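You operate a simulated robot arm through the tools that you are given. There is no shell and no other tool. Be economical: measure what you need, move in short steps, check, and stop when the job is done.

You run a simulated robot arm. Do the job below in one go: nothing can be reset, and whatever is moved stays where it is left.

TASK
Press one large disc on press seven and lay it on the dark block on the ledge.
Fine: mesh and steel ring from the ledge on to the middle of the raised square pad, two pulls of mix, green start.

The check looks at the end state, three seconds after you hand in, the way a careful person would. Anything else that was tipped, shoved, dropped, spilled or broken makes it a failure.

THE ROBOT
A 7-joint arm with a fingered hand on a trunk, on a base that drives. Base frame: it is fixed to the floor where the robot stands at the start and does not move with it; the origin is under the middle of the robot, x ahead of it, y to its left, z up. Readings come in cm, degrees, newtons and seconds.
Its first joint turns from -69.0 to 172.0 degrees. Places, roughly: mesh disc (12x12x1 cm) [30, 790, 90]; press five down button [40, 640, 120]; press five force dial [50, 650, 130]; press five gate lever [30, 700, 120]; press five hold dial [50, 640, 130]; press five in button [40, 640, 120]; press five lamp switch [60, 640, 160]; press five left big button [30, 710, 100]; press five lift button [40, 620, 120]; press five mode switch [50, 630, 130]; press five out button [40, 630, 120]; press five power switch [50, 620, 130]; press five reset button [40, 640, 110]; press five right big button [30, 670, 100]; press five square pad [50, 690, 110]; press five start button [40, 650, 110]. Payload 5 kg.
The tool frame sits at the grasp point between the pads (the TCP): z along the fingers, y along the line on which they close. The tips reach 3.2 cm beyond it. The gripper opens to 16 cm. The gripper's body begins 8.9 cm behind the TCP. The gripper is a hand of 3 fingers: y runs from the thumb to the fingers, the wrist lies at [0, 0, -25.2] in the tool frame.
Orientation is that of the tool frame in the base frame, as a unit quaternion [w, x, y, z]. With the fingers straight down and closing along the base's y, the tool's x points along the base's -x, its y along +y and its z along -z.

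THE INTERFACE
- The arm moves only by the tool drive_tool. Its argument "steps" is text: rows parted by semicolons, each of 6 numbers parted by spaces: the shift along the tool's x, y, z in units of 50 mm (1.0 is 50 mm), then the turn, a rotation vector about the tool's x, y, z in units of 5 degrees (1.0 is 5 degrees). In form: x y z rx ry rz; .... A call has 1 to 12 rows; each row shifts and turns the commanded pose from where the row before left it, along the tool's axes as they then stand. A call with a number of a shift or a turn outside -1 to 1 is refused whole. Each row takes 0.2 s and may step no farther than 5 cm and 8.6 degrees from the row before; otherwise, the whole call is refused. Where a pose cannot be reached the arm comes as near as it can. A force on the tool above 40 N (or 10 N above the force at the start of the call, whichever is more), or a blocked arm, ends the call early, and 0.2 s more pass. In this call time passes only in rows, and 0.2 s behind the last. It gives the time, the measured TCP pose, the force on the tool (base axes), the opening and the grip force at its end, in the units of the frame above (readings bear some noise), with the torque about the TCP (base axes, N m) and any sound that the robot's microphone picked up.
- Cameras (640 x 400 px; columns grow to the right, rows downward): "scene" is now at [15.35, 0.26, 151.68]; the picture's right is [0.16, -0.99, -0.00], its down [-0.44, -0.07, -0.90] and it looks along [0.88, 0.15, -0.44] (base axes); focal length 214 px, centre (320, 200). "wrist" rides on the gripper at [6.5, -0.4, -11.6] in the tool frame; the picture's right is [0.06, 1.00, 0.00], its down [-0.87, 0.05, -0.49] and it looks along [-0.49, 0.03, 0.87] (tool axes); focal length 261 px, centre (320, 200).
- get_image(camera): a new picture of that camera. It takes no simulated time.
- slide_trunk(by): slides the trunk up (or, below 0, down) by that many cm; the arm and the scene camera ride with it, the base frame stays. It gives what a move gives, with no picture.
- steer(legs): drives the robot by 1 to 6 legs, each [ahead, left, turn to the left] in cm, cm and degrees, along the robot's own axes; the way and the turn of a leg run together, so that a leg with both is an arc; at most 150 cm and 180 degrees a leg. The arm and the cameras ride along, it lands a little off, and it stops where it bumps. It gives what a move gives.
- finger_targets(finger1, finger2, thumb_bend): sets how far each is bent, from 0 (flat) to 1 (curled in); at 0.3 the hand is open as for a grip, at 0.7 the pads meet at the TCP. One left out holds its place. A second passes; each finger stops where it meets its share of the squeeze, and holds until it gets a number again. It is the only way to open and close the hand. It gives what a move gives, with no picture; readings hold the bend of each and the force on the fingers (four entries, about 0 where the hand has none), thumb and palm.
- aim_head(pan, tilt): turns the head with the scene camera to pan (to the left, within 86 degrees either way) and tilt (down, from -29 to 69), counted from straight ahead of the robot. It gives what a move gives.
- measure_at(camera, pixels): there is no depth. For up to 12 entries [column, row, z] of the newest picture of that camera ("zoom" is the newest enlarged one), the place [x, y] in the base frame at which the ray of that pixel passes the height z, good to about 0.2 cm, but the place of the scene camera against the robot may be out by one fixed shift of up to 2.5 cm in any direction. It takes no simulated time.
- enlarge(camera, box): a new picture of the part [left, top, right, bottom] of that camera's present view, enlarged. It takes no simulated time.
- sign_off(): hands the job in; it is judged then, once.

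Work in short steps. Measure before you move; look again where a grasp or a placing could have gone wrong, and mend it. You have 80 turns and 60 pictures in all, those below and enlarged ones among them. Open the gripper and draw the arm clear of the work before you hand the job in, unless the task says otherwise.

The tools are called after "Emit:" by a JSON object that holds its "api" and its "payload". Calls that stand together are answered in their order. drive_tool: Moves the arm, as the interface text tells. Its arguments: {"type":"object","properties":{"steps":{"type":"string"}},"required":["steps"]} The other tools are called the same way: slide_trunk (by) slides the trunk up or down; finger_targets (finger1, finger2, thumb_bend) moves the fingers one by one; steer (legs) drives the base; aim_head (pan, tilt) turns the head that bears the scene camera; get_image (camera) takes a picture; measure_at (camera, pixels) gives the place at which the rays of pixels pass given heights; enlarge (camera, box) takes an enlarged picture of a part of a camera's view; sign_off () hands the job in.

At the start:

```text
time_s: 0.0
eef_pos: [57.2, -13.22, 152.58]
tool_rot: [0.0, 0.0, 1.0, 0.001]
ft_force: [-0.1, 0.1, 0.1]
torque: [-0.05, -0.01, 0.01]
opening: 16.01
grasp_force: 0.0
shape: jaw
bend: [0.3, 0.3, 0.3]
finger forces: [0.0, 0.0, 0.0, 0.0, 0.1, 0.1]
trunk travel left (down, up): [-65.5, 28.5]
robot x, y, heading: [-0.12, -0.02, -0.0]
head pan, tilt: [9.5, 26.3]
```

scene: 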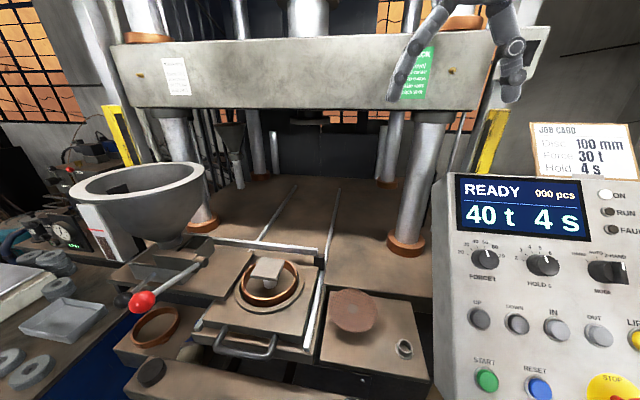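
wrist: 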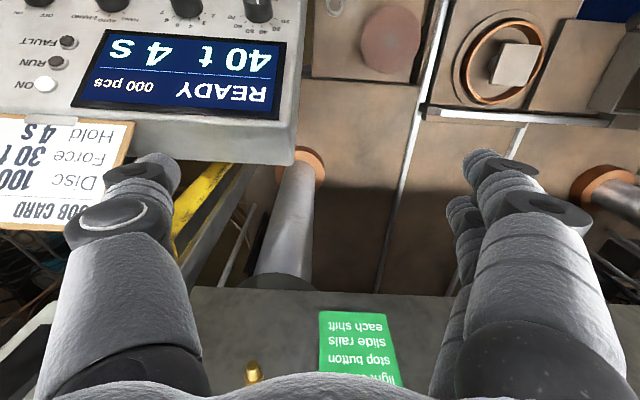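

The scene shows a press right ahead with a console reading READY 40 t 4 s and a job card at about (585,150). I need to know which press number this is, so I look around closer.

Emit:
{"api": "enlarge", "payload": {"camera": "scene", "box": [430, 110, 640, 400]}}

Emit:
{"api": "enlarge", "payload": {"camera": "scene", "box": [80, 0, 560, 300]}}

Emit:
{"api": "enlarge", "payload": {"camera": "scene", "box": [0, 100, 440, 400]}}

```text
1.38 times, centred on (535, 255) of scene
```

zoom: 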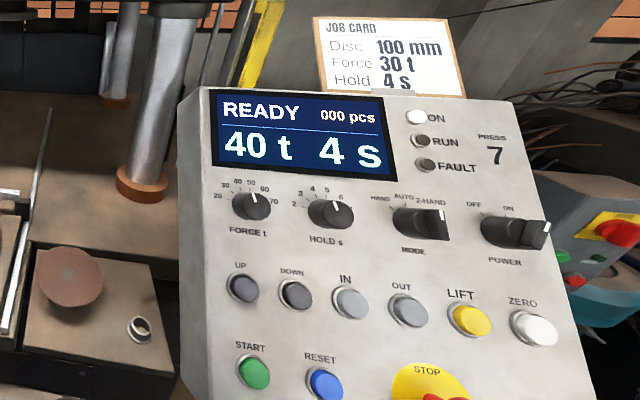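

```text
1.33 times, centred on (320, 150) of scene
```

zoom: 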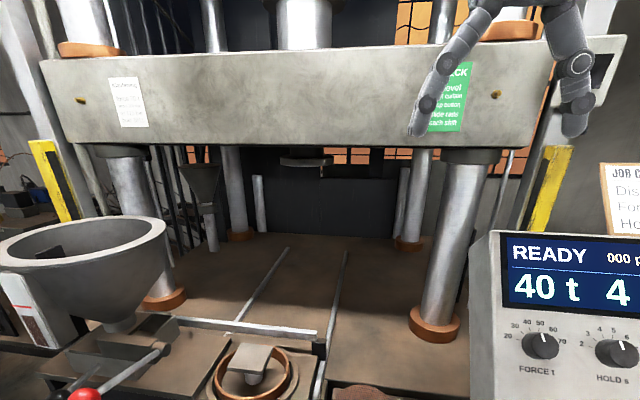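

```text
1.33 times, centred on (220, 250) of scene
```

zoom: 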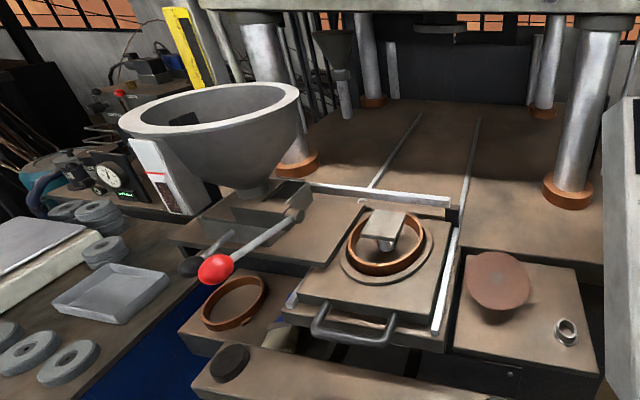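

The console is labelled PRESS 7, so this is the right one; its card wants 30 t, 4 s and the dial is at 40 t. I read the notices and look down at the front of the press.

Emit:
{"api": "enlarge", "payload": {"camera": "scene", "box": [150, 45, 206, 105]}}

Emit:
{"api": "enlarge", "payload": {"camera": "wrist", "box": [300, 300, 420, 400]}}

Emit:
{"api": "aim_head", "payload": {"pan": 10, "tilt": 52}}

Emit:
{"api": "get_image", "payload": {"camera": "scene"}}

```text
6.67 times, centred on (178, 75) of scene
```

zoom: 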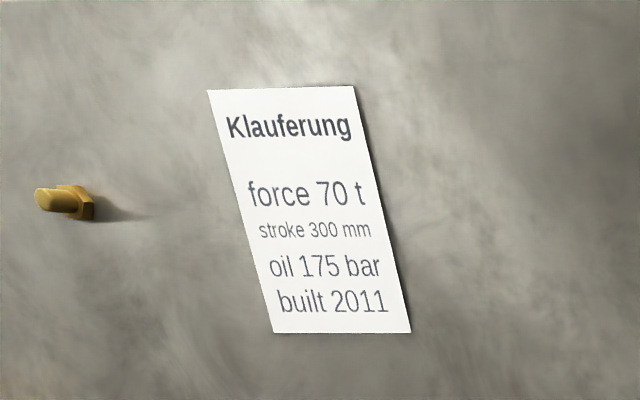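

```text
4.00 times, centred on (360, 350) of wrist
```

zoom: 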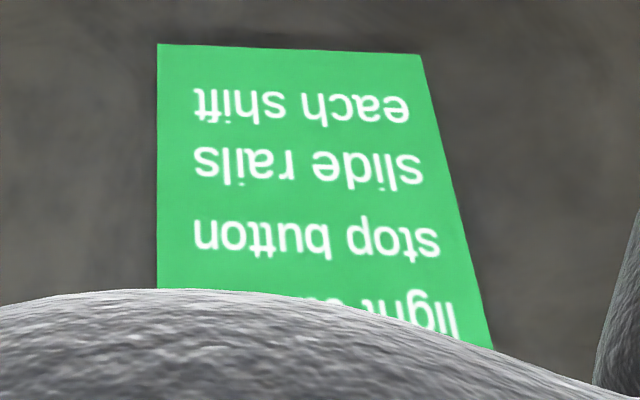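

```text
time_s: 0.9
eef_pos: [57.13, -13.19, 152.5]
tool_rot: [-0.001, 0.001, 1.0, 0.0]
ft_force: [0.2, -0.3, 0.0]
torque: [0.0, 0.01, -0.01]
opening: 15.97
grasp_force: 0.0
shape: jaw
bend: [0.3, 0.3, 0.3]
finger forces: [0.0, 0.1, 0.1, 0.1, 0.0, 0.0]
trunk travel left (down, up): [-65.5, 28.5]
robot x, y, heading: [-0.1, -0.15, -0.1]
head pan, tilt: [10.0, 52.0]
```

```text
52 pictures are left
```

scene: 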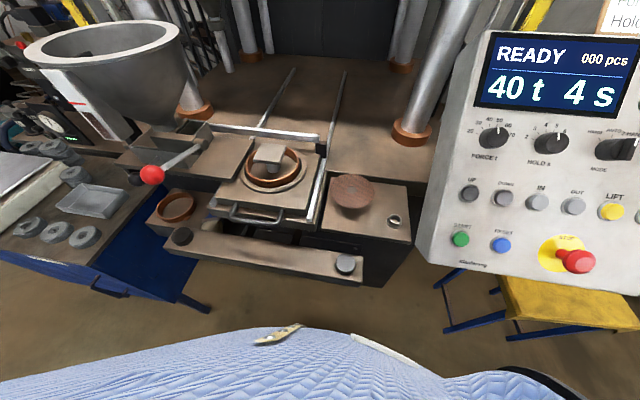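

Emit:
{"api": "enlarge", "payload": {"camera": "scene", "box": [120, 120, 280, 220]}}

Emit:
{"api": "enlarge", "payload": {"camera": "scene", "box": [260, 130, 440, 243]}}

Emit:
{"api": "enlarge", "payload": {"camera": "scene", "box": [140, 180, 380, 290]}}

```text
4.00 times, centred on (200, 170) of scene
```

zoom: 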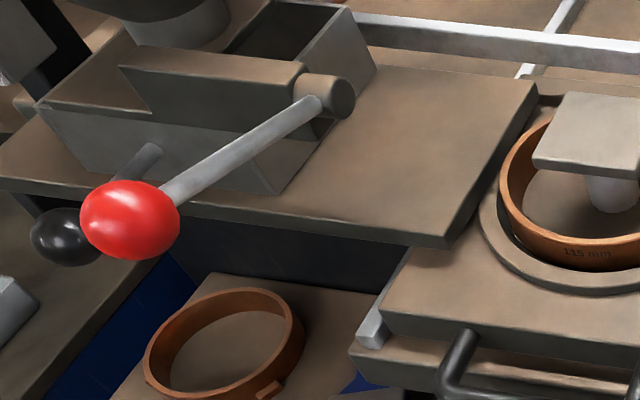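

```text
3.54 times, centred on (350, 186) of scene
```

zoom: 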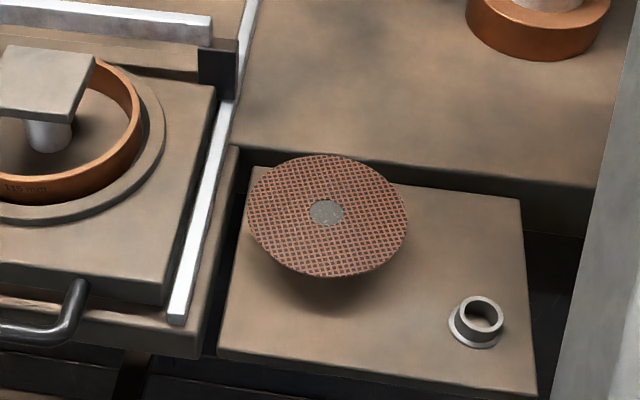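

```text
2.67 times, centred on (260, 235) of scene
```

zoom: 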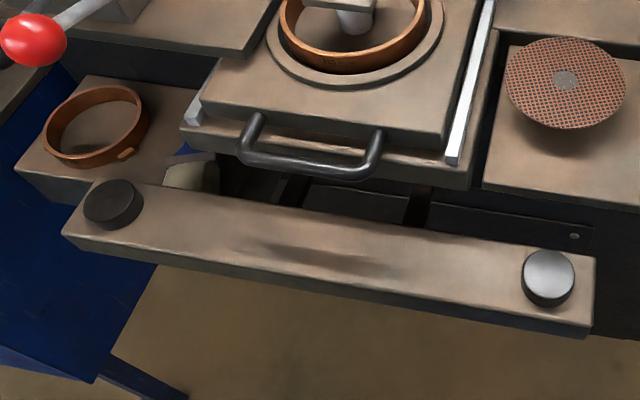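

Let me read the marks on both rings and see what lies under the mesh and on the left table.

Emit:
{"api": "enlarge", "payload": {"camera": "scene", "box": [240, 140, 310, 195]}}

Emit:
{"api": "enlarge", "payload": {"camera": "scene", "box": [145, 185, 205, 225]}}

Emit:
{"api": "enlarge", "payload": {"camera": "scene", "box": [320, 165, 415, 225]}}

Emit:
{"api": "measure_at", "payload": {"camera": "scene", "pixels": [[352, 190, 90], [395, 221, 90], [270, 155, 100], [270, 155, 110], [272, 170, 95], [172, 206, 90], [345, 265, 85], [182, 236, 85], [152, 175, 105], [100, 85, 130]]}}

```text
7.27 times, centred on (275, 168) of scene
```

zoom: 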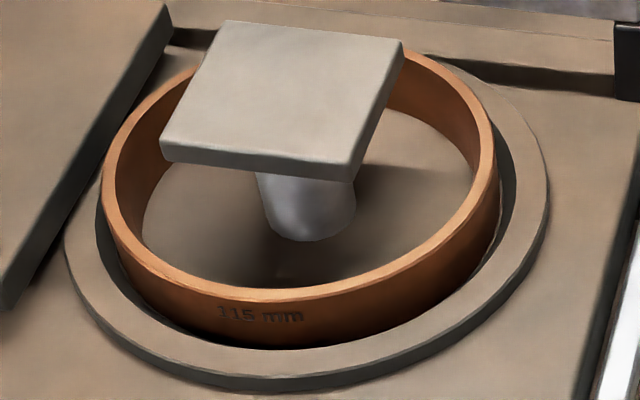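

```text
10.00 times, centred on (175, 205) of scene
```

zoom: 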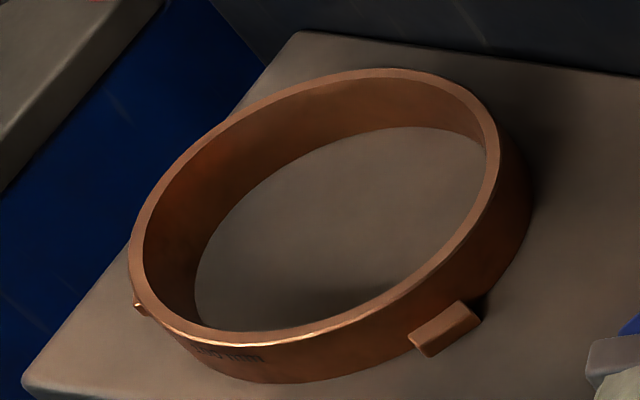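

```text
6.67 times, centred on (368, 195) of scene
```

zoom: 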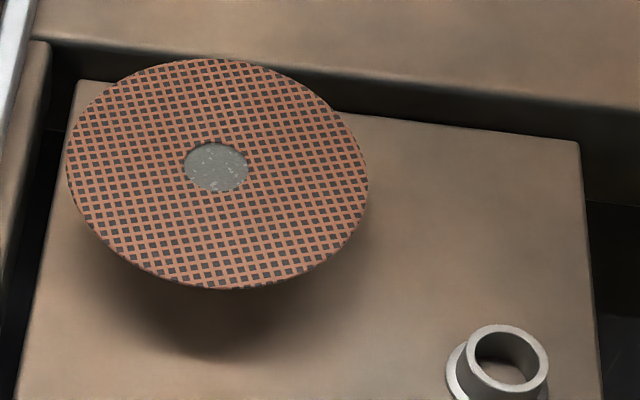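

```text
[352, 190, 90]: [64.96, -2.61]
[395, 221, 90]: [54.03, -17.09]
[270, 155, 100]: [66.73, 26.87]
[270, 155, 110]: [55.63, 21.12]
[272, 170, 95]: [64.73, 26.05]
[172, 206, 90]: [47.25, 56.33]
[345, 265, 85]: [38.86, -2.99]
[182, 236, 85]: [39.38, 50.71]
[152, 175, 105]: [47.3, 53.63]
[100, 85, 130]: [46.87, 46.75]
```

The mould fitted reads 115 mm; the spare's mark is unclear and the card says 100 mm. I look around for other notices before deciding.

Emit:
{"api": "aim_head", "payload": {"pan": 60, "tilt": 30}}

Emit:
{"api": "get_image", "payload": {"camera": "scene"}}

Emit:
{"api": "aim_head", "payload": {"pan": -35, "tilt": 30}}

Emit:
{"api": "get_image", "payload": {"camera": "scene"}}

```text
time_s: 2.1
eef_pos: [57.24, -13.23, 152.52]
tool_rot: [0.0, 0.001, 1.0, -0.001]
ft_force: [0.4, 0.5, -0.5]
torque: [0.01, 0.01, -0.01]
opening: 16.01
grasp_force: 0.0
shape: jaw
bend: [0.3, 0.3, 0.3]
finger forces: [0.0, 0.0, 0.0, 0.0, 0.0, 0.0]
trunk travel left (down, up): [-65.5, 28.5]
robot x, y, heading: [0.22, -0.19, 0.2]
head pan, tilt: [60.0, 30.0]
```

```text
45 pictures are left
```

scene: 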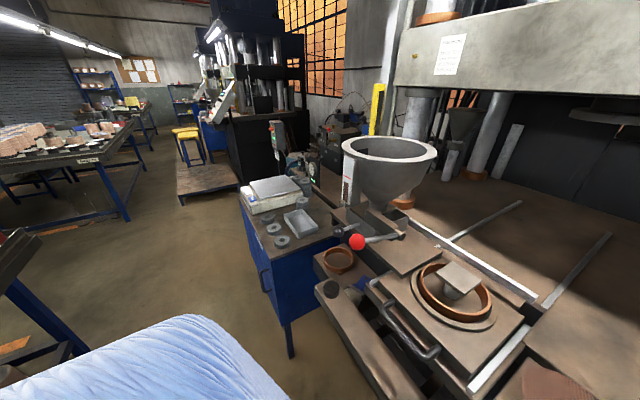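

```text
time_s: 3.8
eef_pos: [57.05, -13.18, 152.55]
tool_rot: [-0.001, 0.0, 1.0, 0.001]
ft_force: [-0.2, -1.0, 0.6]
torque: [0.01, 0.0, -0.02]
opening: 15.99
grasp_force: 0.1
shape: jaw
bend: [0.3, 0.3, 0.3]
finger forces: [0.0, 0.0, 0.0, 0.1, 0.0, 0.1]
trunk travel left (down, up): [-65.5, 28.5]
robot x, y, heading: [-0.03, 0.27, -0.2]
head pan, tilt: [-35.0, 30.0]
```

```text
44 pictures are left
```

scene: 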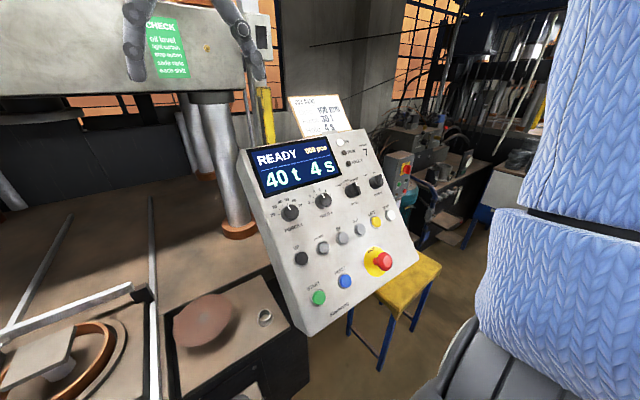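

The spare ring is visible at about (338,260) with the head turned left; I enlarge it to read its mark, and enlarge the card too.

Emit:
{"api": "enlarge", "payload": {"camera": "scene", "box": [285, 90, 355, 135]}}

Emit:
{"api": "aim_head", "payload": {"pan": 50, "tilt": 45}}

Emit:
{"api": "get_image", "payload": {"camera": "scene"}}

```text
8.89 times, centred on (320, 112) of scene
```

zoom: 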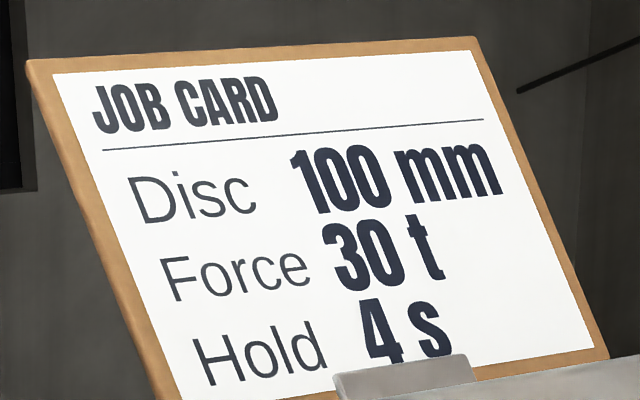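

```text
time_s: 5.4
eef_pos: [57.25, -13.25, 152.51]
tool_rot: [0.0, -0.001, 1.0, 0.0]
ft_force: [-0.7, 0.5, 0.6]
torque: [0.01, -0.02, 0.02]
opening: 15.99
grasp_force: 0.2
shape: jaw
bend: [0.3, 0.3, 0.3]
finger forces: [0.0, 0.1, 0.0, 0.0, 0.1, 0.0]
trunk travel left (down, up): [-65.5, 28.5]
robot x, y, heading: [0.13, 0.04, 0.3]
head pan, tilt: [50.0, 45.0]
```

```text
42 pictures are left
```

scene: 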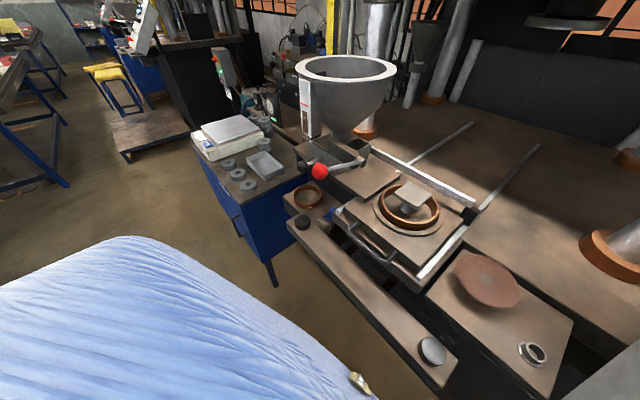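

Emit:
{"api": "enlarge", "payload": {"camera": "scene", "box": [287, 180, 327, 208]}}

Emit:
{"api": "enlarge", "payload": {"camera": "scene", "box": [440, 235, 560, 380]}}

Emit:
{"api": "measure_at", "payload": {"camera": "scene", "pixels": [[384, 207, 103], [440, 207, 103], [293, 196, 97], [322, 196, 97], [454, 275, 97], [520, 280, 97]]}}

```text
14.29 times, centred on (307, 194) of scene
```

zoom: 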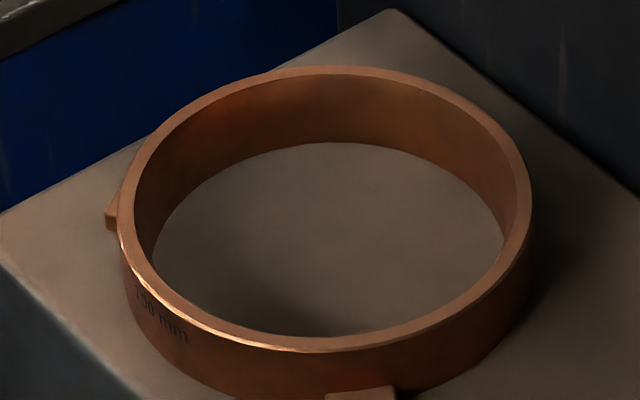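

```text
2.76 times, centred on (500, 308) of scene
```

zoom: 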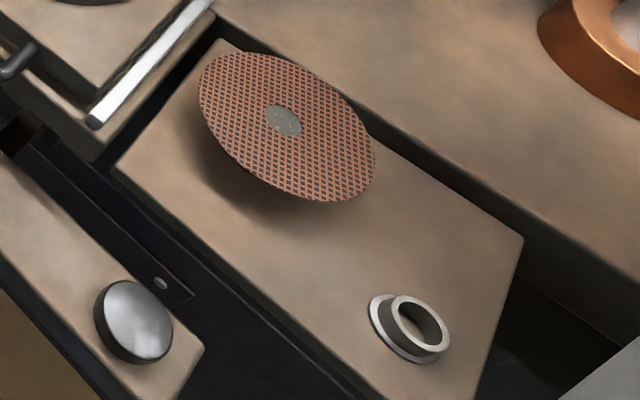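

```text
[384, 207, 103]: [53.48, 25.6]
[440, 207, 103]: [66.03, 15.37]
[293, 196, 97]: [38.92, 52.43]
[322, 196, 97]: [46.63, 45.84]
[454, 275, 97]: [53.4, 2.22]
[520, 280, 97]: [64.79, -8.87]
```

The spare is 100 mm, so the fitted 115 mm mould is the large one. I read the hopper label and the mode switch.

Emit:
{"api": "enlarge", "payload": {"camera": "scene", "box": [285, 50, 405, 185]}}

Emit:
{"api": "enlarge", "payload": {"camera": "scene", "box": [190, 50, 290, 200]}}

Emit:
{"api": "aim_head", "payload": {"pan": -25, "tilt": 40}}

Emit:
{"api": "enlarge", "payload": {"camera": "scene", "box": [260, 90, 460, 230]}}

```text
2.96 times, centred on (345, 118) of scene
```

zoom: 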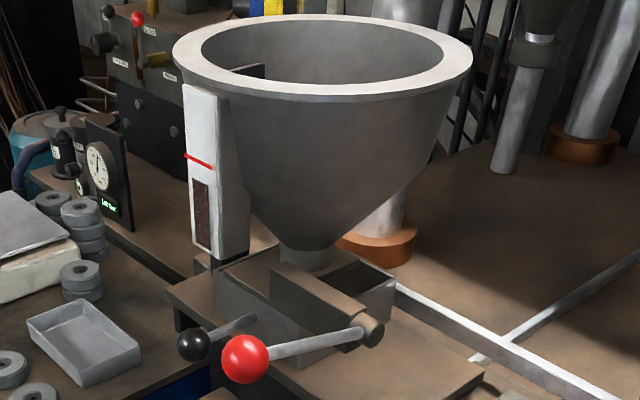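

```text
2.67 times, centred on (240, 125) of scene
```

zoom: 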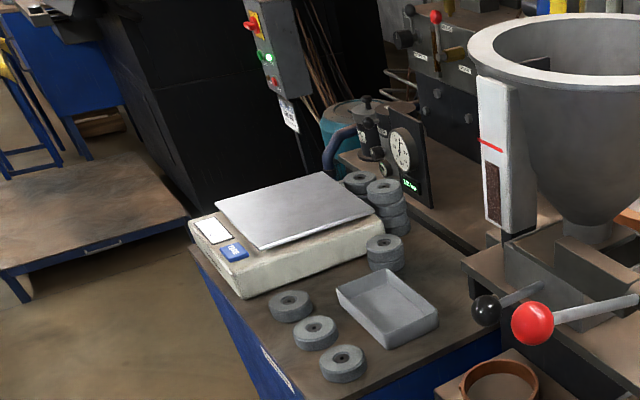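

```text
time_s: 6.8
eef_pos: [57.14, -13.26, 152.47]
tool_rot: [0.0, 0.0, 1.0, 0.0]
ft_force: [0.8, 0.0, 0.6]
torque: [0.03, 0.01, -0.01]
opening: 16.0
grasp_force: 0.1
shape: jaw
bend: [0.3, 0.3, 0.3]
finger forces: [0.0, 0.1, 0.0, 0.0, 0.0, 0.0]
trunk travel left (down, up): [-65.5, 28.5]
robot x, y, heading: [0.35, 0.33, -0.0]
head pan, tilt: [-25.0, 40.0]
```

```text
2.86 times, centred on (360, 160) of scene
```

zoom: 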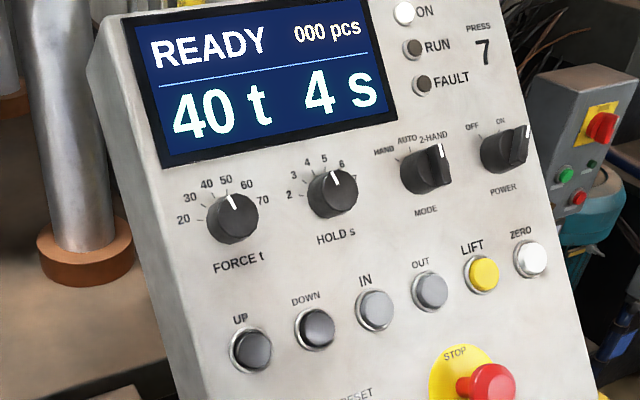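

The mode pointer is hard to read at an angle; I enlarge the mode and power switches further.

Emit:
{"api": "enlarge", "payload": {"camera": "scene", "box": [374, 124, 434, 164]}}

Emit:
{"api": "get_image", "payload": {"camera": "scene"}}

Emit:
{"api": "get_image", "payload": {"camera": "wrist"}}

```text
10.00 times, centred on (404, 144) of scene
```

zoom: 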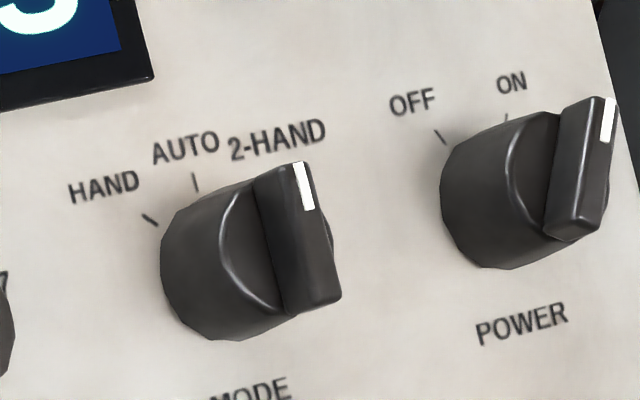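

```text
35 pictures are left
```

scene: 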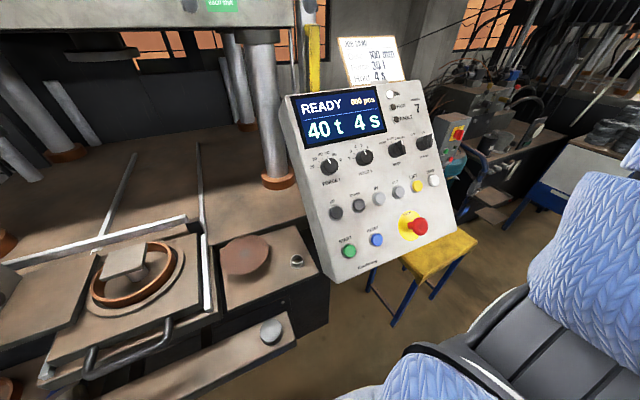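

```text
34 pictures are left
```

wrist: 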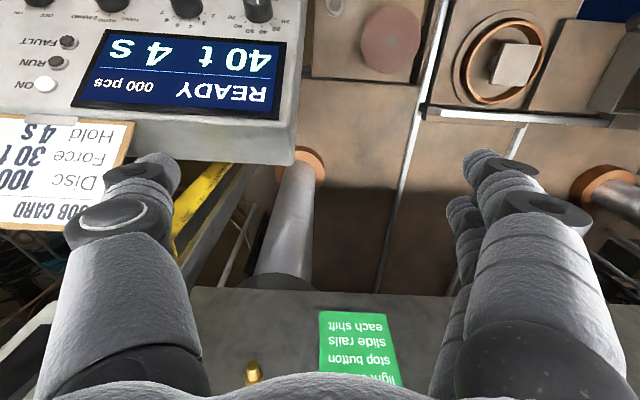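

The mode bar lies parallel to the panel's up axis (AUTO) and power is ON; the display shows 40 t 4 s, which fits the 115 mm mould (the card is for 100 mm). I draw the hand back so the wrist camera sees the work area.

Emit:
{"api": "drive_tool", "payload": {"steps": "0.85 0.5 0 0 0 0;0.85 0.5 0 0 0 0;0.85 0.5 0 0 0 0;0.85 0.5 0 0 0 0;0.85 0.5 0 0 0 0"}}

Emit:
{"api": "get_image", "payload": {"camera": "wrist"}}

```text
time_s: 8.1
eef_pos: [35.8, -0.65, 151.77]
tool_rot: [0.0, 0.0, 1.0, 0.0]
ft_force: [-1.5, 0.8, -0.4]
torque: [-0.05, -0.06, -0.01]
opening: 16.0
grasp_force: 0.1
shape: jaw
bend: [0.3, 0.3, 0.3]
finger forces: [0.0, 0.1, 0.1, 0.0, 0.0, 0.0]
out of reach, approached as far as the arm can: row 2
trunk travel left (down, up): [-65.5, 28.5]
robot x, y, heading: [-0.16, 0.29, 0.2]
head pan, tilt: [-25.0, 40.0]
```

```text
33 pictures are left
```

wrist: 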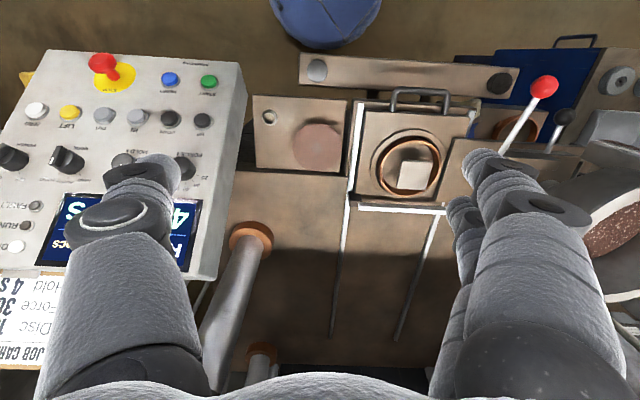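

Triangulating the two wrist pictures: mesh about (47.5,-0.4,106.5), steel ring about (42.4,-11.6,103.6), pad about (50,19.3,114.6). I come down over the mesh to about z 125 and look.

Emit:
{"api": "drive_tool", "payload": {"steps": "-0.39 0.01 0.88 0 0 0;-0.39 0.01 0.88 0 0 0;-0.39 0.01 0.88 0 0 0;-0.39 0.01 0.88 0 0 0;-0.39 0.01 0.88 0 0 0;-0.39 0.01 0.88 0 0 0"}}

Emit:
{"api": "get_image", "payload": {"camera": "wrist"}}

Emit:
{"api": "enlarge", "payload": {"camera": "scene", "box": [170, 200, 340, 340]}}

```text
time_s: 9.4
eef_pos: [47.98, -0.3, 125.27]
tool_rot: [0.0, 0.0, 1.0, 0.001]
ft_force: [-0.1, -1.1, 0.1]
torque: [0.01, 0.05, 0.0]
opening: 15.99
grasp_force: 0.0
shape: jaw
bend: [0.3, 0.3, 0.3]
finger forces: [0.0, 0.0, 0.0, 0.1, 0.0, 0.1]
trunk travel left (down, up): [-65.5, 28.5]
robot x, y, heading: [-0.11, -0.64, -0.2]
head pan, tilt: [-25.0, 40.0]
```

```text
32 pictures are left
```

wrist: 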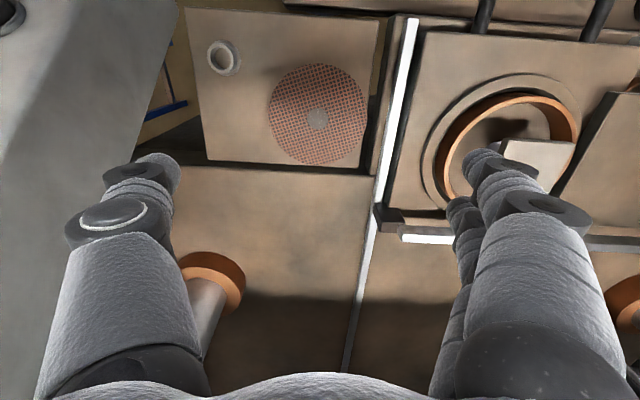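

```text
2.86 times, centred on (255, 270) of scene
```

zoom: 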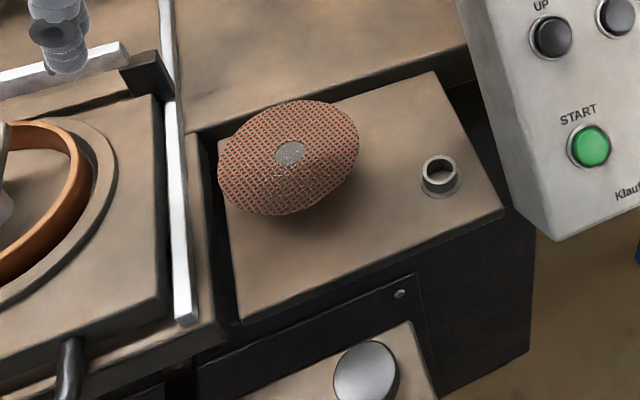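

The mesh shows at (318,118), dia about 10.7 cm, x≈47.7, y≈-0.45, z≈107.5, resting on something hidden. The rail is ~2.7 cm from its left rim, so I narrow the hand first and then lower to about 113.

Emit:
{"api": "finger_targets", "payload": {"finger1": 0.38, "finger2": 0.38, "thumb_bend": 0.38}}

Emit:
{"api": "drive_tool", "payload": {"steps": "0.03 -0.01 0.8 0 0 0;0.03 -0.01 0.8 0 0 0;0 -0.01 0.8 0 0 0"}}

Emit:
{"api": "get_image", "payload": {"camera": "wrist"}}

Emit:
{"api": "enlarge", "payload": {"camera": "scene", "box": [170, 180, 340, 310]}}

```text
time_s: 10.4
eef_pos: [47.77, -0.18, 125.41]
tool_rot: [0.0, 0.0, 1.0, 0.0]
ft_force: [-0.2, 0.9, -0.1]
torque: [0.0, 0.02, -0.02]
opening: 13.71
grasp_force: 0.0
shape: fingers
bend: [0.38, 0.38, 0.38]
finger forces: [0.0, 0.1, 0.0, 0.0, 0.0, 0.0]
trunk travel left (down, up): [-65.5, 28.5]
robot x, y, heading: [-0.33, -0.02, -0.3]
head pan, tilt: [-25.0, 40.0]
```

```text
time_s: 11.2
eef_pos: [47.29, -0.4, 113.54]
tool_rot: [-0.002, 0.001, 1.0, 0.0]
ft_force: [0.1, -0.1, 0.5]
torque: [-0.03, 0.03, 0.01]
opening: 13.69
grasp_force: 0.1
shape: fingers
bend: [0.38, 0.38, 0.38]
finger forces: [0.0, 0.0, 0.1, 0.0, 0.1, 0.0]
trunk travel left (down, up): [-65.5, 28.5]
robot x, y, heading: [0.04, 0.05, -0.0]
head pan, tilt: [-25.0, 40.0]
```

```text
30 pictures are left
```

wrist: 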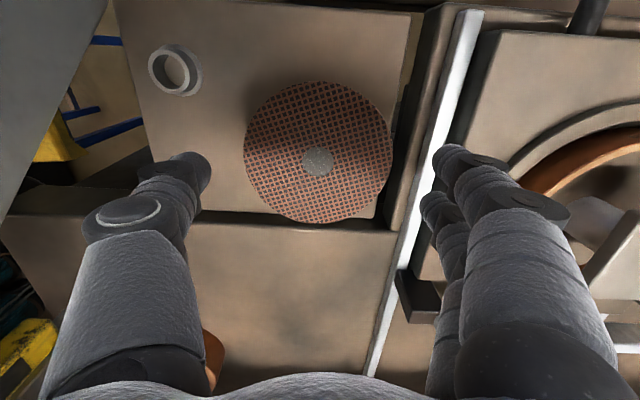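

```text
3.08 times, centred on (255, 245) of scene
```

zoom: 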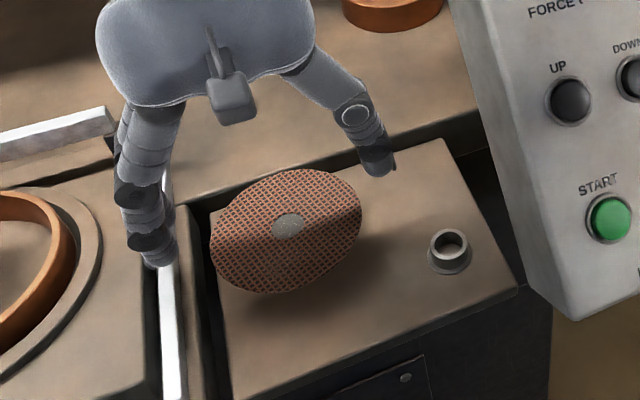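

Mesh at (317,160) gives (47.5,-0.55,~107.3). The rail (y≈7–8.6) is under the finger pair, so I bend the fingers in more before lowering the last part, in two goes.

Emit:
{"api": "finger_targets", "payload": {"finger1": 0.44, "finger2": 0.44, "thumb_bend": 0.41}}

Emit:
{"api": "drive_tool", "payload": {"steps": "-0.02 -0.02 0.35 0 0 0;-0.02 -0.02 0.35 0 0 0"}}

Emit:
{"api": "get_image", "payload": {"camera": "wrist"}}

```text
time_s: 12.2
eef_pos: [47.18, -0.33, 113.57]
tool_rot: [0.0, 0.001, 1.0, 0.0]
ft_force: [-0.6, 0.4, 0.6]
torque: [-0.02, -0.02, 0.01]
opening: 11.88
grasp_force: 0.1
shape: fingers
bend: [0.44, 0.44, 0.41]
finger forces: [0.1, 0.0, 0.0, 0.1, 0.1, 0.0]
trunk travel left (down, up): [-65.5, 28.5]
robot x, y, heading: [-0.2, -0.46, -0.0]
head pan, tilt: [-25.0, 40.0]
```

```text
time_s: 12.8
eef_pos: [47.65, -0.58, 109.99]
tool_rot: [0.0, -0.001, 1.0, 0.001]
ft_force: [-0.1, 0.1, 0.2]
torque: [0.01, 0.0, 0.0]
opening: 11.87
grasp_force: 0.0
shape: fingers
bend: [0.44, 0.44, 0.41]
finger forces: [0.1, 0.1, 0.1, 0.1, 0.0, 0.0]
trunk travel left (down, up): [-65.5, 28.5]
robot x, y, heading: [-0.1, -0.07, 0.1]
head pan, tilt: [-25.0, 40.0]
```

```text
28 pictures are left
```

wrist: 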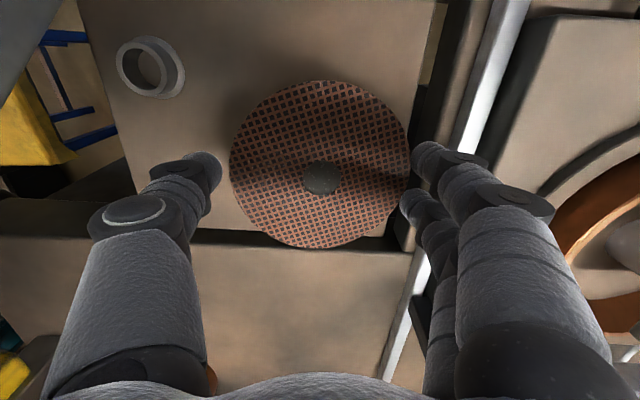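

Mesh spans (230–410) and the finger pair at (405,195) is nearly touching its rim, so I open the pair a touch, then lower 2 cm.

Emit:
{"api": "finger_targets", "payload": {"finger1": 0.42, "finger2": 0.42, "thumb_bend": 0.41}}

Emit:
{"api": "drive_tool", "payload": {"steps": "0 0 0.2 0 0 0;0 0 0.2 0 0 0"}}

Emit:
{"api": "get_image", "payload": {"camera": "wrist"}}

Emit:
{"api": "enlarge", "payload": {"camera": "scene", "box": [190, 200, 320, 300]}}

```text
time_s: 13.8
eef_pos: [47.56, -0.63, 110.15]
tool_rot: [0.0, 0.0, 1.0, 0.0]
ft_force: [-0.2, -0.2, 0.8]
torque: [0.0, 0.0, -0.01]
opening: 12.21
grasp_force: 0.0
shape: fingers
bend: [0.42, 0.42, 0.41]
finger forces: [0.1, 0.0, 0.0, 0.0, 0.1, 0.1]
trunk travel left (down, up): [-65.5, 28.5]
robot x, y, heading: [-0.01, 0.24, -0.3]
head pan, tilt: [-25.0, 40.0]
```

```text
time_s: 14.4
eef_pos: [46.89, -0.58, 108.71]
tool_rot: [0.005, 0.0, 1.0, 0.0]
ft_force: [0.6, -1.3, 1.6]
torque: [0.04, 0.01, -0.03]
opening: 12.16
grasp_force: 0.7
shape: fingers
bend: [0.42, 0.42, 0.41]
finger forces: [0.9, 0.9, 0.1, 0.1, 0.0, 0.0]
trunk travel left (down, up): [-65.5, 28.5]
robot x, y, heading: [-0.05, -0.0, -0.2]
head pan, tilt: [-25.0, 40.0]
```

```text
27 pictures are left
```

wrist: 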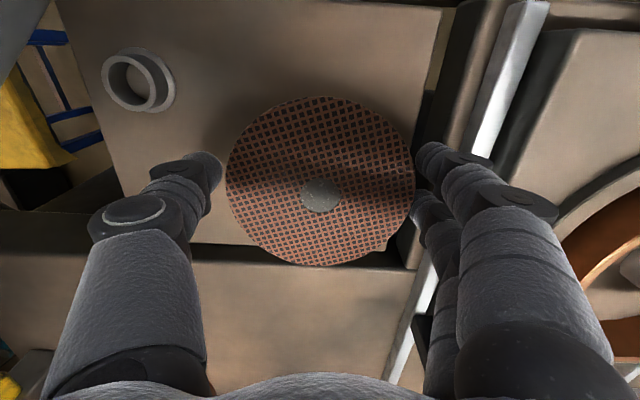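

```text
4.00 times, centred on (255, 250) of scene
```

zoom: 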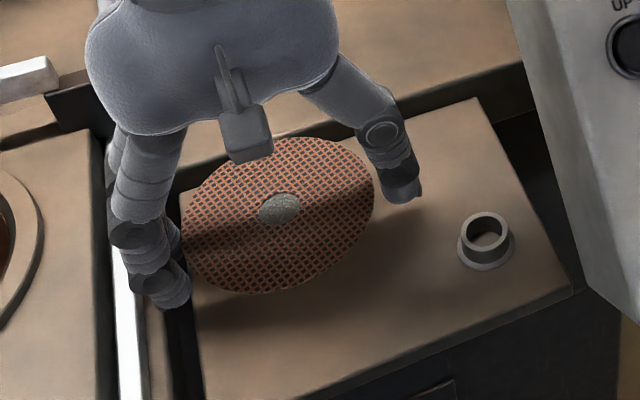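

The finger pair reads 0.9 N with the tool pushed toward -y, so it just brushes the channel edge; tips are at ~105.5, below the mesh plane. I shift 2 mm to -y and close stepwise.

Emit:
{"api": "drive_tool", "payload": {"steps": "0 -0.05 0 0 0 0"}}

Emit:
{"api": "finger_targets", "payload": {"finger1": 0.46, "finger2": 0.46, "thumb_bend": 0.45}}

Emit:
{"api": "finger_targets", "payload": {"finger1": 0.55, "finger2": 0.55, "thumb_bend": 0.55}}

Emit:
{"api": "get_image", "payload": {"camera": "wrist"}}

```text
time_s: 14.8
eef_pos: [46.88, -0.58, 108.67]
tool_rot: [0.005, 0.0, 1.0, -0.001]
ft_force: [0.0, -2.1, 1.4]
torque: [0.04, 0.02, -0.04]
opening: 12.16
grasp_force: 1.2
shape: fingers
bend: [0.42, 0.42, 0.41]
finger forces: [1.1, 1.1, 0.0, 0.0, 0.1, 0.0]
trunk travel left (down, up): [-65.5, 28.5]
robot x, y, heading: [0.35, -0.12, -0.0]
head pan, tilt: [-25.0, 40.0]
```

```text
time_s: 15.8
eef_pos: [46.87, -0.54, 108.6]
tool_rot: [0.006, 0.0, 1.0, -0.001]
ft_force: [0.3, 1.0, 0.0]
torque: [-0.01, 0.02, -0.03]
opening: 10.95
grasp_force: 2.3
shape: fingers
bend: [0.46, 0.44, 0.44]
finger forces: [0.2, 2.1, 0.0, 0.1, 2.3, 0.0]
trunk travel left (down, up): [-65.5, 28.5]
robot x, y, heading: [-0.02, -0.13, 0.1]
head pan, tilt: [-25.0, 40.0]
```

```text
time_s: 16.9
eef_pos: [46.86, -0.51, 108.61]
tool_rot: [0.006, 0.0, 1.0, -0.001]
ft_force: [-0.4, -0.5, -0.4]
torque: [-0.03, -0.02, 0.0]
opening: 10.42
grasp_force: 19.8
shape: fingers
bend: [0.49, 0.46, 0.49]
finger forces: [8.2, 11.7, 0.0, 0.0, 20.1, 0.0]
trunk travel left (down, up): [-65.5, 28.5]
robot x, y, heading: [-0.02, 0.3, -0.0]
head pan, tilt: [-25.0, 40.0]
```

```text
25 pictures are left
```

wrist: 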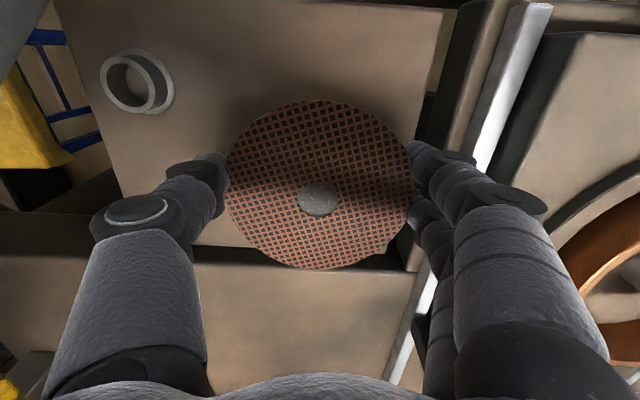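

All three fingers hold (8/12/20 N, opening 10.4). I lift straight up 8 cm and look at what it was lying on.

Emit:
{"api": "drive_tool", "payload": {"steps": "0 0 -0.2 0 0 0;0 0 -0.4 0 0 0;0 0 -0.5 0 0 0;0 0 -0.5 0 0 0"}}

Emit:
{"api": "get_image", "payload": {"camera": "wrist"}}

Emit:
{"api": "get_image", "payload": {"camera": "scene"}}

```text
time_s: 17.9
eef_pos: [47.57, -0.59, 116.12]
tool_rot: [0.0, 0.0, 1.0, 0.0]
ft_force: [0.4, -1.0, -0.4]
torque: [-0.02, -0.02, -0.01]
opening: 10.42
grasp_force: 20.0
shape: fingers
bend: [0.49, 0.46, 0.49]
finger forces: [8.0, 11.7, 0.0, 0.1, 19.9, 0.0]
trunk travel left (down, up): [-65.5, 28.5]
robot x, y, heading: [-0.18, 0.14, 0.1]
head pan, tilt: [-25.0, 40.0]
```

```text
24 pictures are left
```

wrist: 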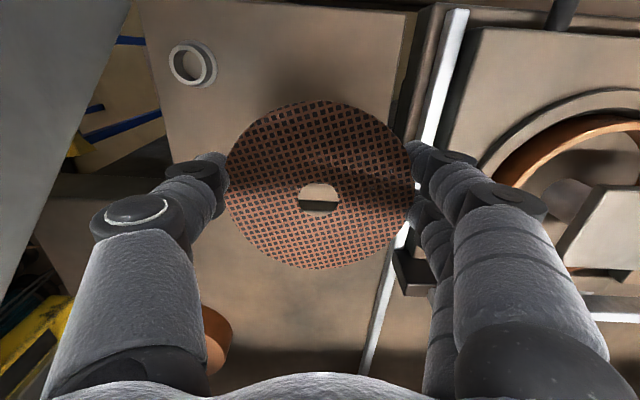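

```text
23 pictures are left
```

scene: 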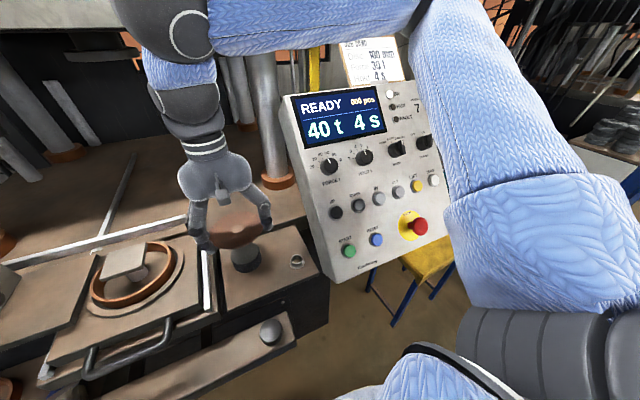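

Lifting bared a dark round block at about (245,257) in the scene: that is where the disc goes. Hole centre at (319,197) puts the mesh ~0.55 cm ahead of the TCP. I go up to a viewpoint from which the pad is seen past the mesh.

Emit:
{"api": "drive_tool", "payload": {"steps": "-0.1 0.1 -0.9 0 0 0;-0.3 0.3 -0.8 0 0 0;-0.37 0.42 -0.78 0 0 0;-0.37 0.43 -0.78 0 0 0;-0.37 0.43 -0.76 0 0 0;-0.37 0.43 -0.76 0 0 0"}}

Emit:
{"api": "get_image", "payload": {"camera": "wrist"}}

```text
time_s: 19.2
eef_pos: [56.93, 10.2, 140.11]
tool_rot: [0.001, 0.001, 1.0, -0.001]
ft_force: [0.3, 0.6, -0.1]
torque: [-0.05, -0.04, 0.01]
opening: 10.4
grasp_force: 20.2
shape: fingers
bend: [0.49, 0.46, 0.49]
finger forces: [7.9, 11.8, 0.0, 0.0, 19.9, 0.0]
trunk travel left (down, up): [-65.5, 28.5]
robot x, y, heading: [-0.07, -0.01, 0.1]
head pan, tilt: [-25.0, 40.0]
```

```text
22 pictures are left
```

wrist: 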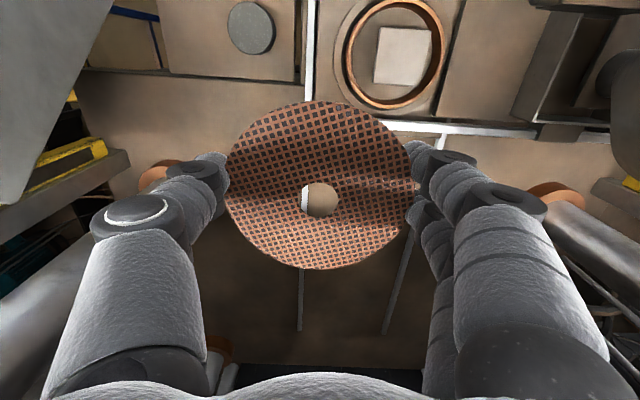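

The pad is clear at centre (402,56) and the block top at (251,27). I measure them at several heights.

Emit:
{"api": "measure_at", "payload": {"camera": "wrist", "pixels": [[402, 56, 113], [402, 56, 115], [402, 56, 116], [377, 27, 114.6], [431, 28, 114.6], [428, 85, 114.6], [374, 83, 114.6], [251, 27, 107], [345, 55, 112], [447, 55, 112], [228, 27, 107], [274, 27, 107]]}}

Emit:
{"api": "enlarge", "payload": {"camera": "wrist", "box": [330, 0, 460, 115]}}

```text
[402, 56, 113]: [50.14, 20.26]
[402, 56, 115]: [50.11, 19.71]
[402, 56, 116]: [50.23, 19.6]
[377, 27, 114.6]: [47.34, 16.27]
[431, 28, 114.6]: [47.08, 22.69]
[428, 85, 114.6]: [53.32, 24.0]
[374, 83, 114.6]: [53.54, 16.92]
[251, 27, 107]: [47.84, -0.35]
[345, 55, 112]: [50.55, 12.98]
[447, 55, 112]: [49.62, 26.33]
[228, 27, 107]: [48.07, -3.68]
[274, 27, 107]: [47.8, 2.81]
```

```text
3.48 times, centred on (395, 58) of wrist
```

zoom: 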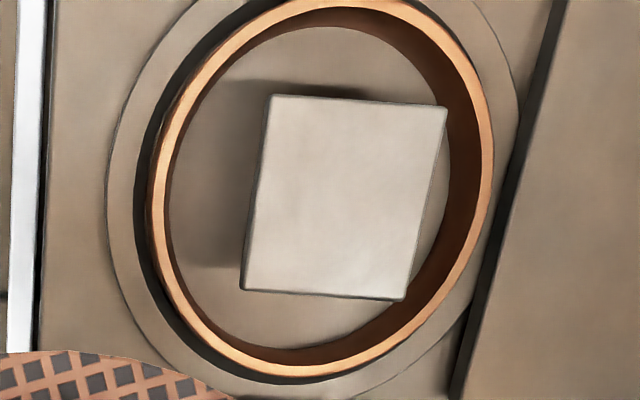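

Pad centre comes out at about (50.2,19.7), top ~114.4, 3–4 cm above the mould ring. I carry the mesh over it, to z 122 first.

Emit:
{"api": "drive_tool", "payload": {"steps": "0.36 0.47 0 0 0 0;0.36 0.47 0.3 0 0 0;0.37 0.47 0.8 0 0 0;0.37 0.47 0.8 0 0 0;0 0 0.85 0 0 0;0 0 0.85 0 0 0"}}

Emit:
{"api": "get_image", "payload": {"camera": "wrist"}}

Emit:
{"api": "aim_head", "payload": {"pan": 20, "tilt": 45}}

Emit:
{"api": "enlarge", "payload": {"camera": "scene", "box": [220, 80, 420, 260]}}

```text
time_s: 20.6
eef_pos: [49.62, 19.53, 121.71]
tool_rot: [0.0, 0.0, 1.0, 0.0]
ft_force: [-0.6, -0.8, 0.5]
torque: [-0.02, 0.01, 0.0]
opening: 10.35
grasp_force: 19.6
shape: fingers
bend: [0.49, 0.46, 0.49]
finger forces: [7.8, 11.8, 0.0, 0.0, 19.7, 0.0]
trunk travel left (down, up): [-65.5, 28.5]
robot x, y, heading: [0.31, -0.23, -0.3]
head pan, tilt: [-25.0, 40.0]
```

```text
20 pictures are left
```

wrist: 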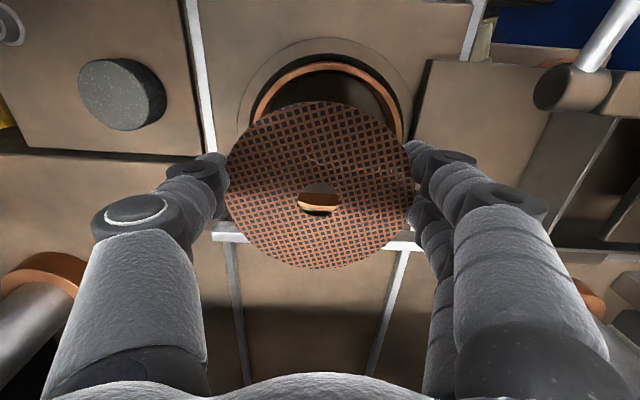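

```text
time_s: 21.8
eef_pos: [49.71, 19.49, 121.83]
tool_rot: [0.0, 0.0, 1.0, 0.0]
ft_force: [-0.3, -0.1, 0.0]
torque: [0.02, 0.0, 0.02]
opening: 10.38
grasp_force: 19.8
shape: fingers
bend: [0.49, 0.46, 0.49]
finger forces: [7.8, 11.8, 0.0, 0.0, 19.6, 0.1]
trunk travel left (down, up): [-65.5, 28.5]
robot x, y, heading: [0.53, -0.48, 0.1]
head pan, tilt: [20.0, 45.0]
```

```text
2.22 times, centred on (320, 170) of scene
```

zoom: 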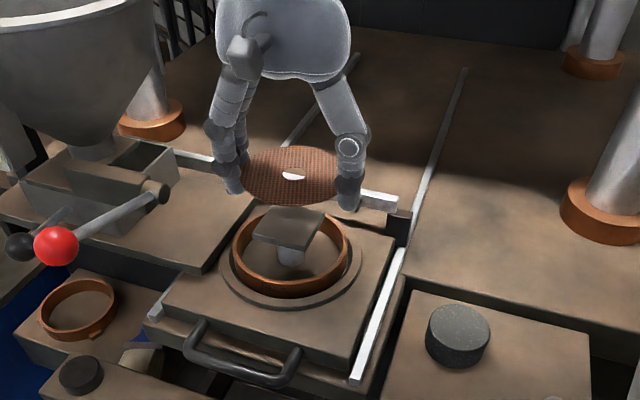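

The mould ring shows in front of the mesh (edges ~253 and 403, apex row 60); I check its centre from this nearer view.

Emit:
{"api": "measure_at", "payload": {"camera": "wrist", "pixels": [[253, 115, 111], [403, 115, 111], [325, 60, 111], [270, 82, 111], [388, 82, 111], [237, 130, 109.5], [420, 130, 109.5], [262, 65, 109.5], [394, 65, 109.5]]}}

Emit:
{"api": "enlarge", "payload": {"camera": "wrist", "box": [220, 20, 430, 150]}}

```text
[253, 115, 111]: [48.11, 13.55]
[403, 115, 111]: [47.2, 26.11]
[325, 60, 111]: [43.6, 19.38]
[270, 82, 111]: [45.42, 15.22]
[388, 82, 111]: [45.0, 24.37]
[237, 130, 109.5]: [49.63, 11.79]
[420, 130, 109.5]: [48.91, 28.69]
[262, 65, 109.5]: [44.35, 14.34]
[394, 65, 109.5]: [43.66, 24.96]
```

```text
3.05 times, centred on (325, 85) of wrist
```

zoom: 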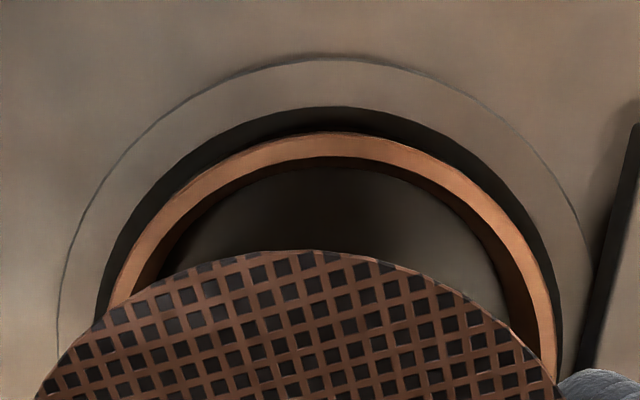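

Ring centre comes out at (50.2,19.9). I shift 3 mm left and lower 4.8 cm, then look from the scene camera for the gap.

Emit:
{"api": "drive_tool", "payload": {"steps": "0 0.06 0.3 0 0 0;0 0 0.3 0 0 0;0 0 0.36 0 0 0"}}

Emit:
{"api": "enlarge", "payload": {"camera": "scene", "box": [260, 130, 380, 220]}}

```text
time_s: 22.6
eef_pos: [49.9, 19.61, 116.97]
tool_rot: [-0.001, 0.0, 1.0, 0.0]
ft_force: [0.1, 0.8, 0.5]
torque: [0.0, 0.01, 0.02]
opening: 10.38
grasp_force: 19.2
shape: fingers
bend: [0.49, 0.46, 0.49]
finger forces: [7.8, 11.8, 0.1, 0.0, 19.7, 0.1]
trunk travel left (down, up): [-65.5, 28.5]
robot x, y, heading: [0.15, 0.25, -0.1]
head pan, tilt: [20.0, 45.0]
```

```text
4.44 times, centred on (320, 175) of scene
```

zoom: 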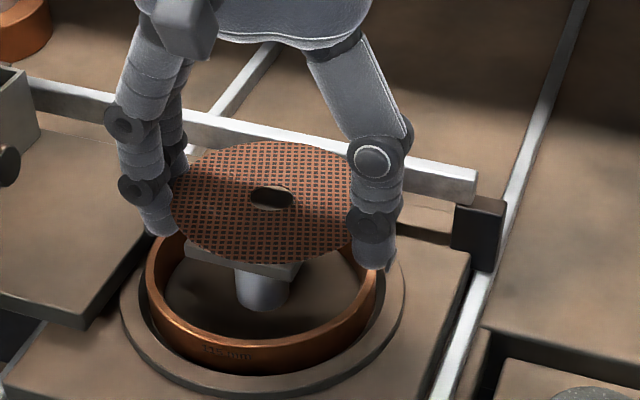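

The gap is small now. I lower in 2.5 mm steps, watching the force.

Emit:
{"api": "drive_tool", "payload": {"steps": "0 0.02 0.05 0 0 0;0 0 0.05 0 0 0;0 0 0.05 0 0 0"}}

Emit:
{"api": "drive_tool", "payload": {"steps": "0 0 0.05 0 0 0;0 0 0.05 0 0 0"}}

Emit:
{"api": "drive_tool", "payload": {"steps": "0 0 0.05 0 0 0"}}

Emit:
{"api": "enlarge", "payload": {"camera": "scene", "box": [260, 130, 380, 220]}}

```text
time_s: 23.4
eef_pos: [50.02, 19.61, 116.26]
tool_rot: [0.0, 0.0, 1.0, -0.001]
ft_force: [-1.1, 0.0, 0.2]
torque: [-0.05, 0.01, -0.01]
opening: 10.38
grasp_force: 19.8
shape: fingers
bend: [0.49, 0.46, 0.49]
finger forces: [7.7, 11.8, 0.0, 0.0, 19.7, 0.0]
trunk travel left (down, up): [-65.5, 28.5]
robot x, y, heading: [0.04, 0.17, -0.2]
head pan, tilt: [20.0, 45.0]
```

```text
time_s: 24.0
eef_pos: [49.82, 19.51, 115.8]
tool_rot: [0.0, -0.001, 1.0, 0.0]
ft_force: [0.7, -0.5, -0.1]
torque: [-0.01, 0.03, 0.0]
opening: 10.39
grasp_force: 20.0
shape: fingers
bend: [0.49, 0.46, 0.49]
finger forces: [7.7, 11.8, 0.1, 0.0, 19.8, 0.1]
trunk travel left (down, up): [-65.5, 28.5]
robot x, y, heading: [0.26, -0.06, -0.0]
head pan, tilt: [20.0, 45.0]
```

```text
time_s: 24.4
eef_pos: [49.71, 19.58, 115.51]
tool_rot: [0.0, 0.0, 1.0, 0.0]
ft_force: [0.3, -0.1, 1.5]
torque: [0.01, -0.01, -0.02]
opening: 10.37
grasp_force: 19.9
shape: fingers
bend: [0.49, 0.46, 0.49]
finger forces: [8.3, 11.6, 0.0, 0.1, 20.0, 0.0]
trunk travel left (down, up): [-65.5, 28.5]
robot x, y, heading: [0.47, 0.1, -0.1]
head pan, tilt: [20.0, 45.0]
```

```text
4.44 times, centred on (320, 175) of scene
```

zoom: 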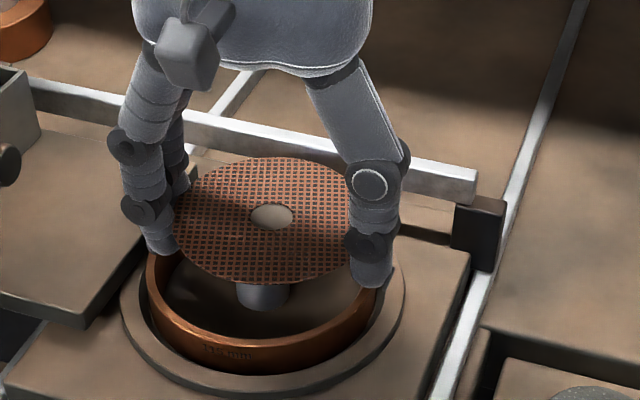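

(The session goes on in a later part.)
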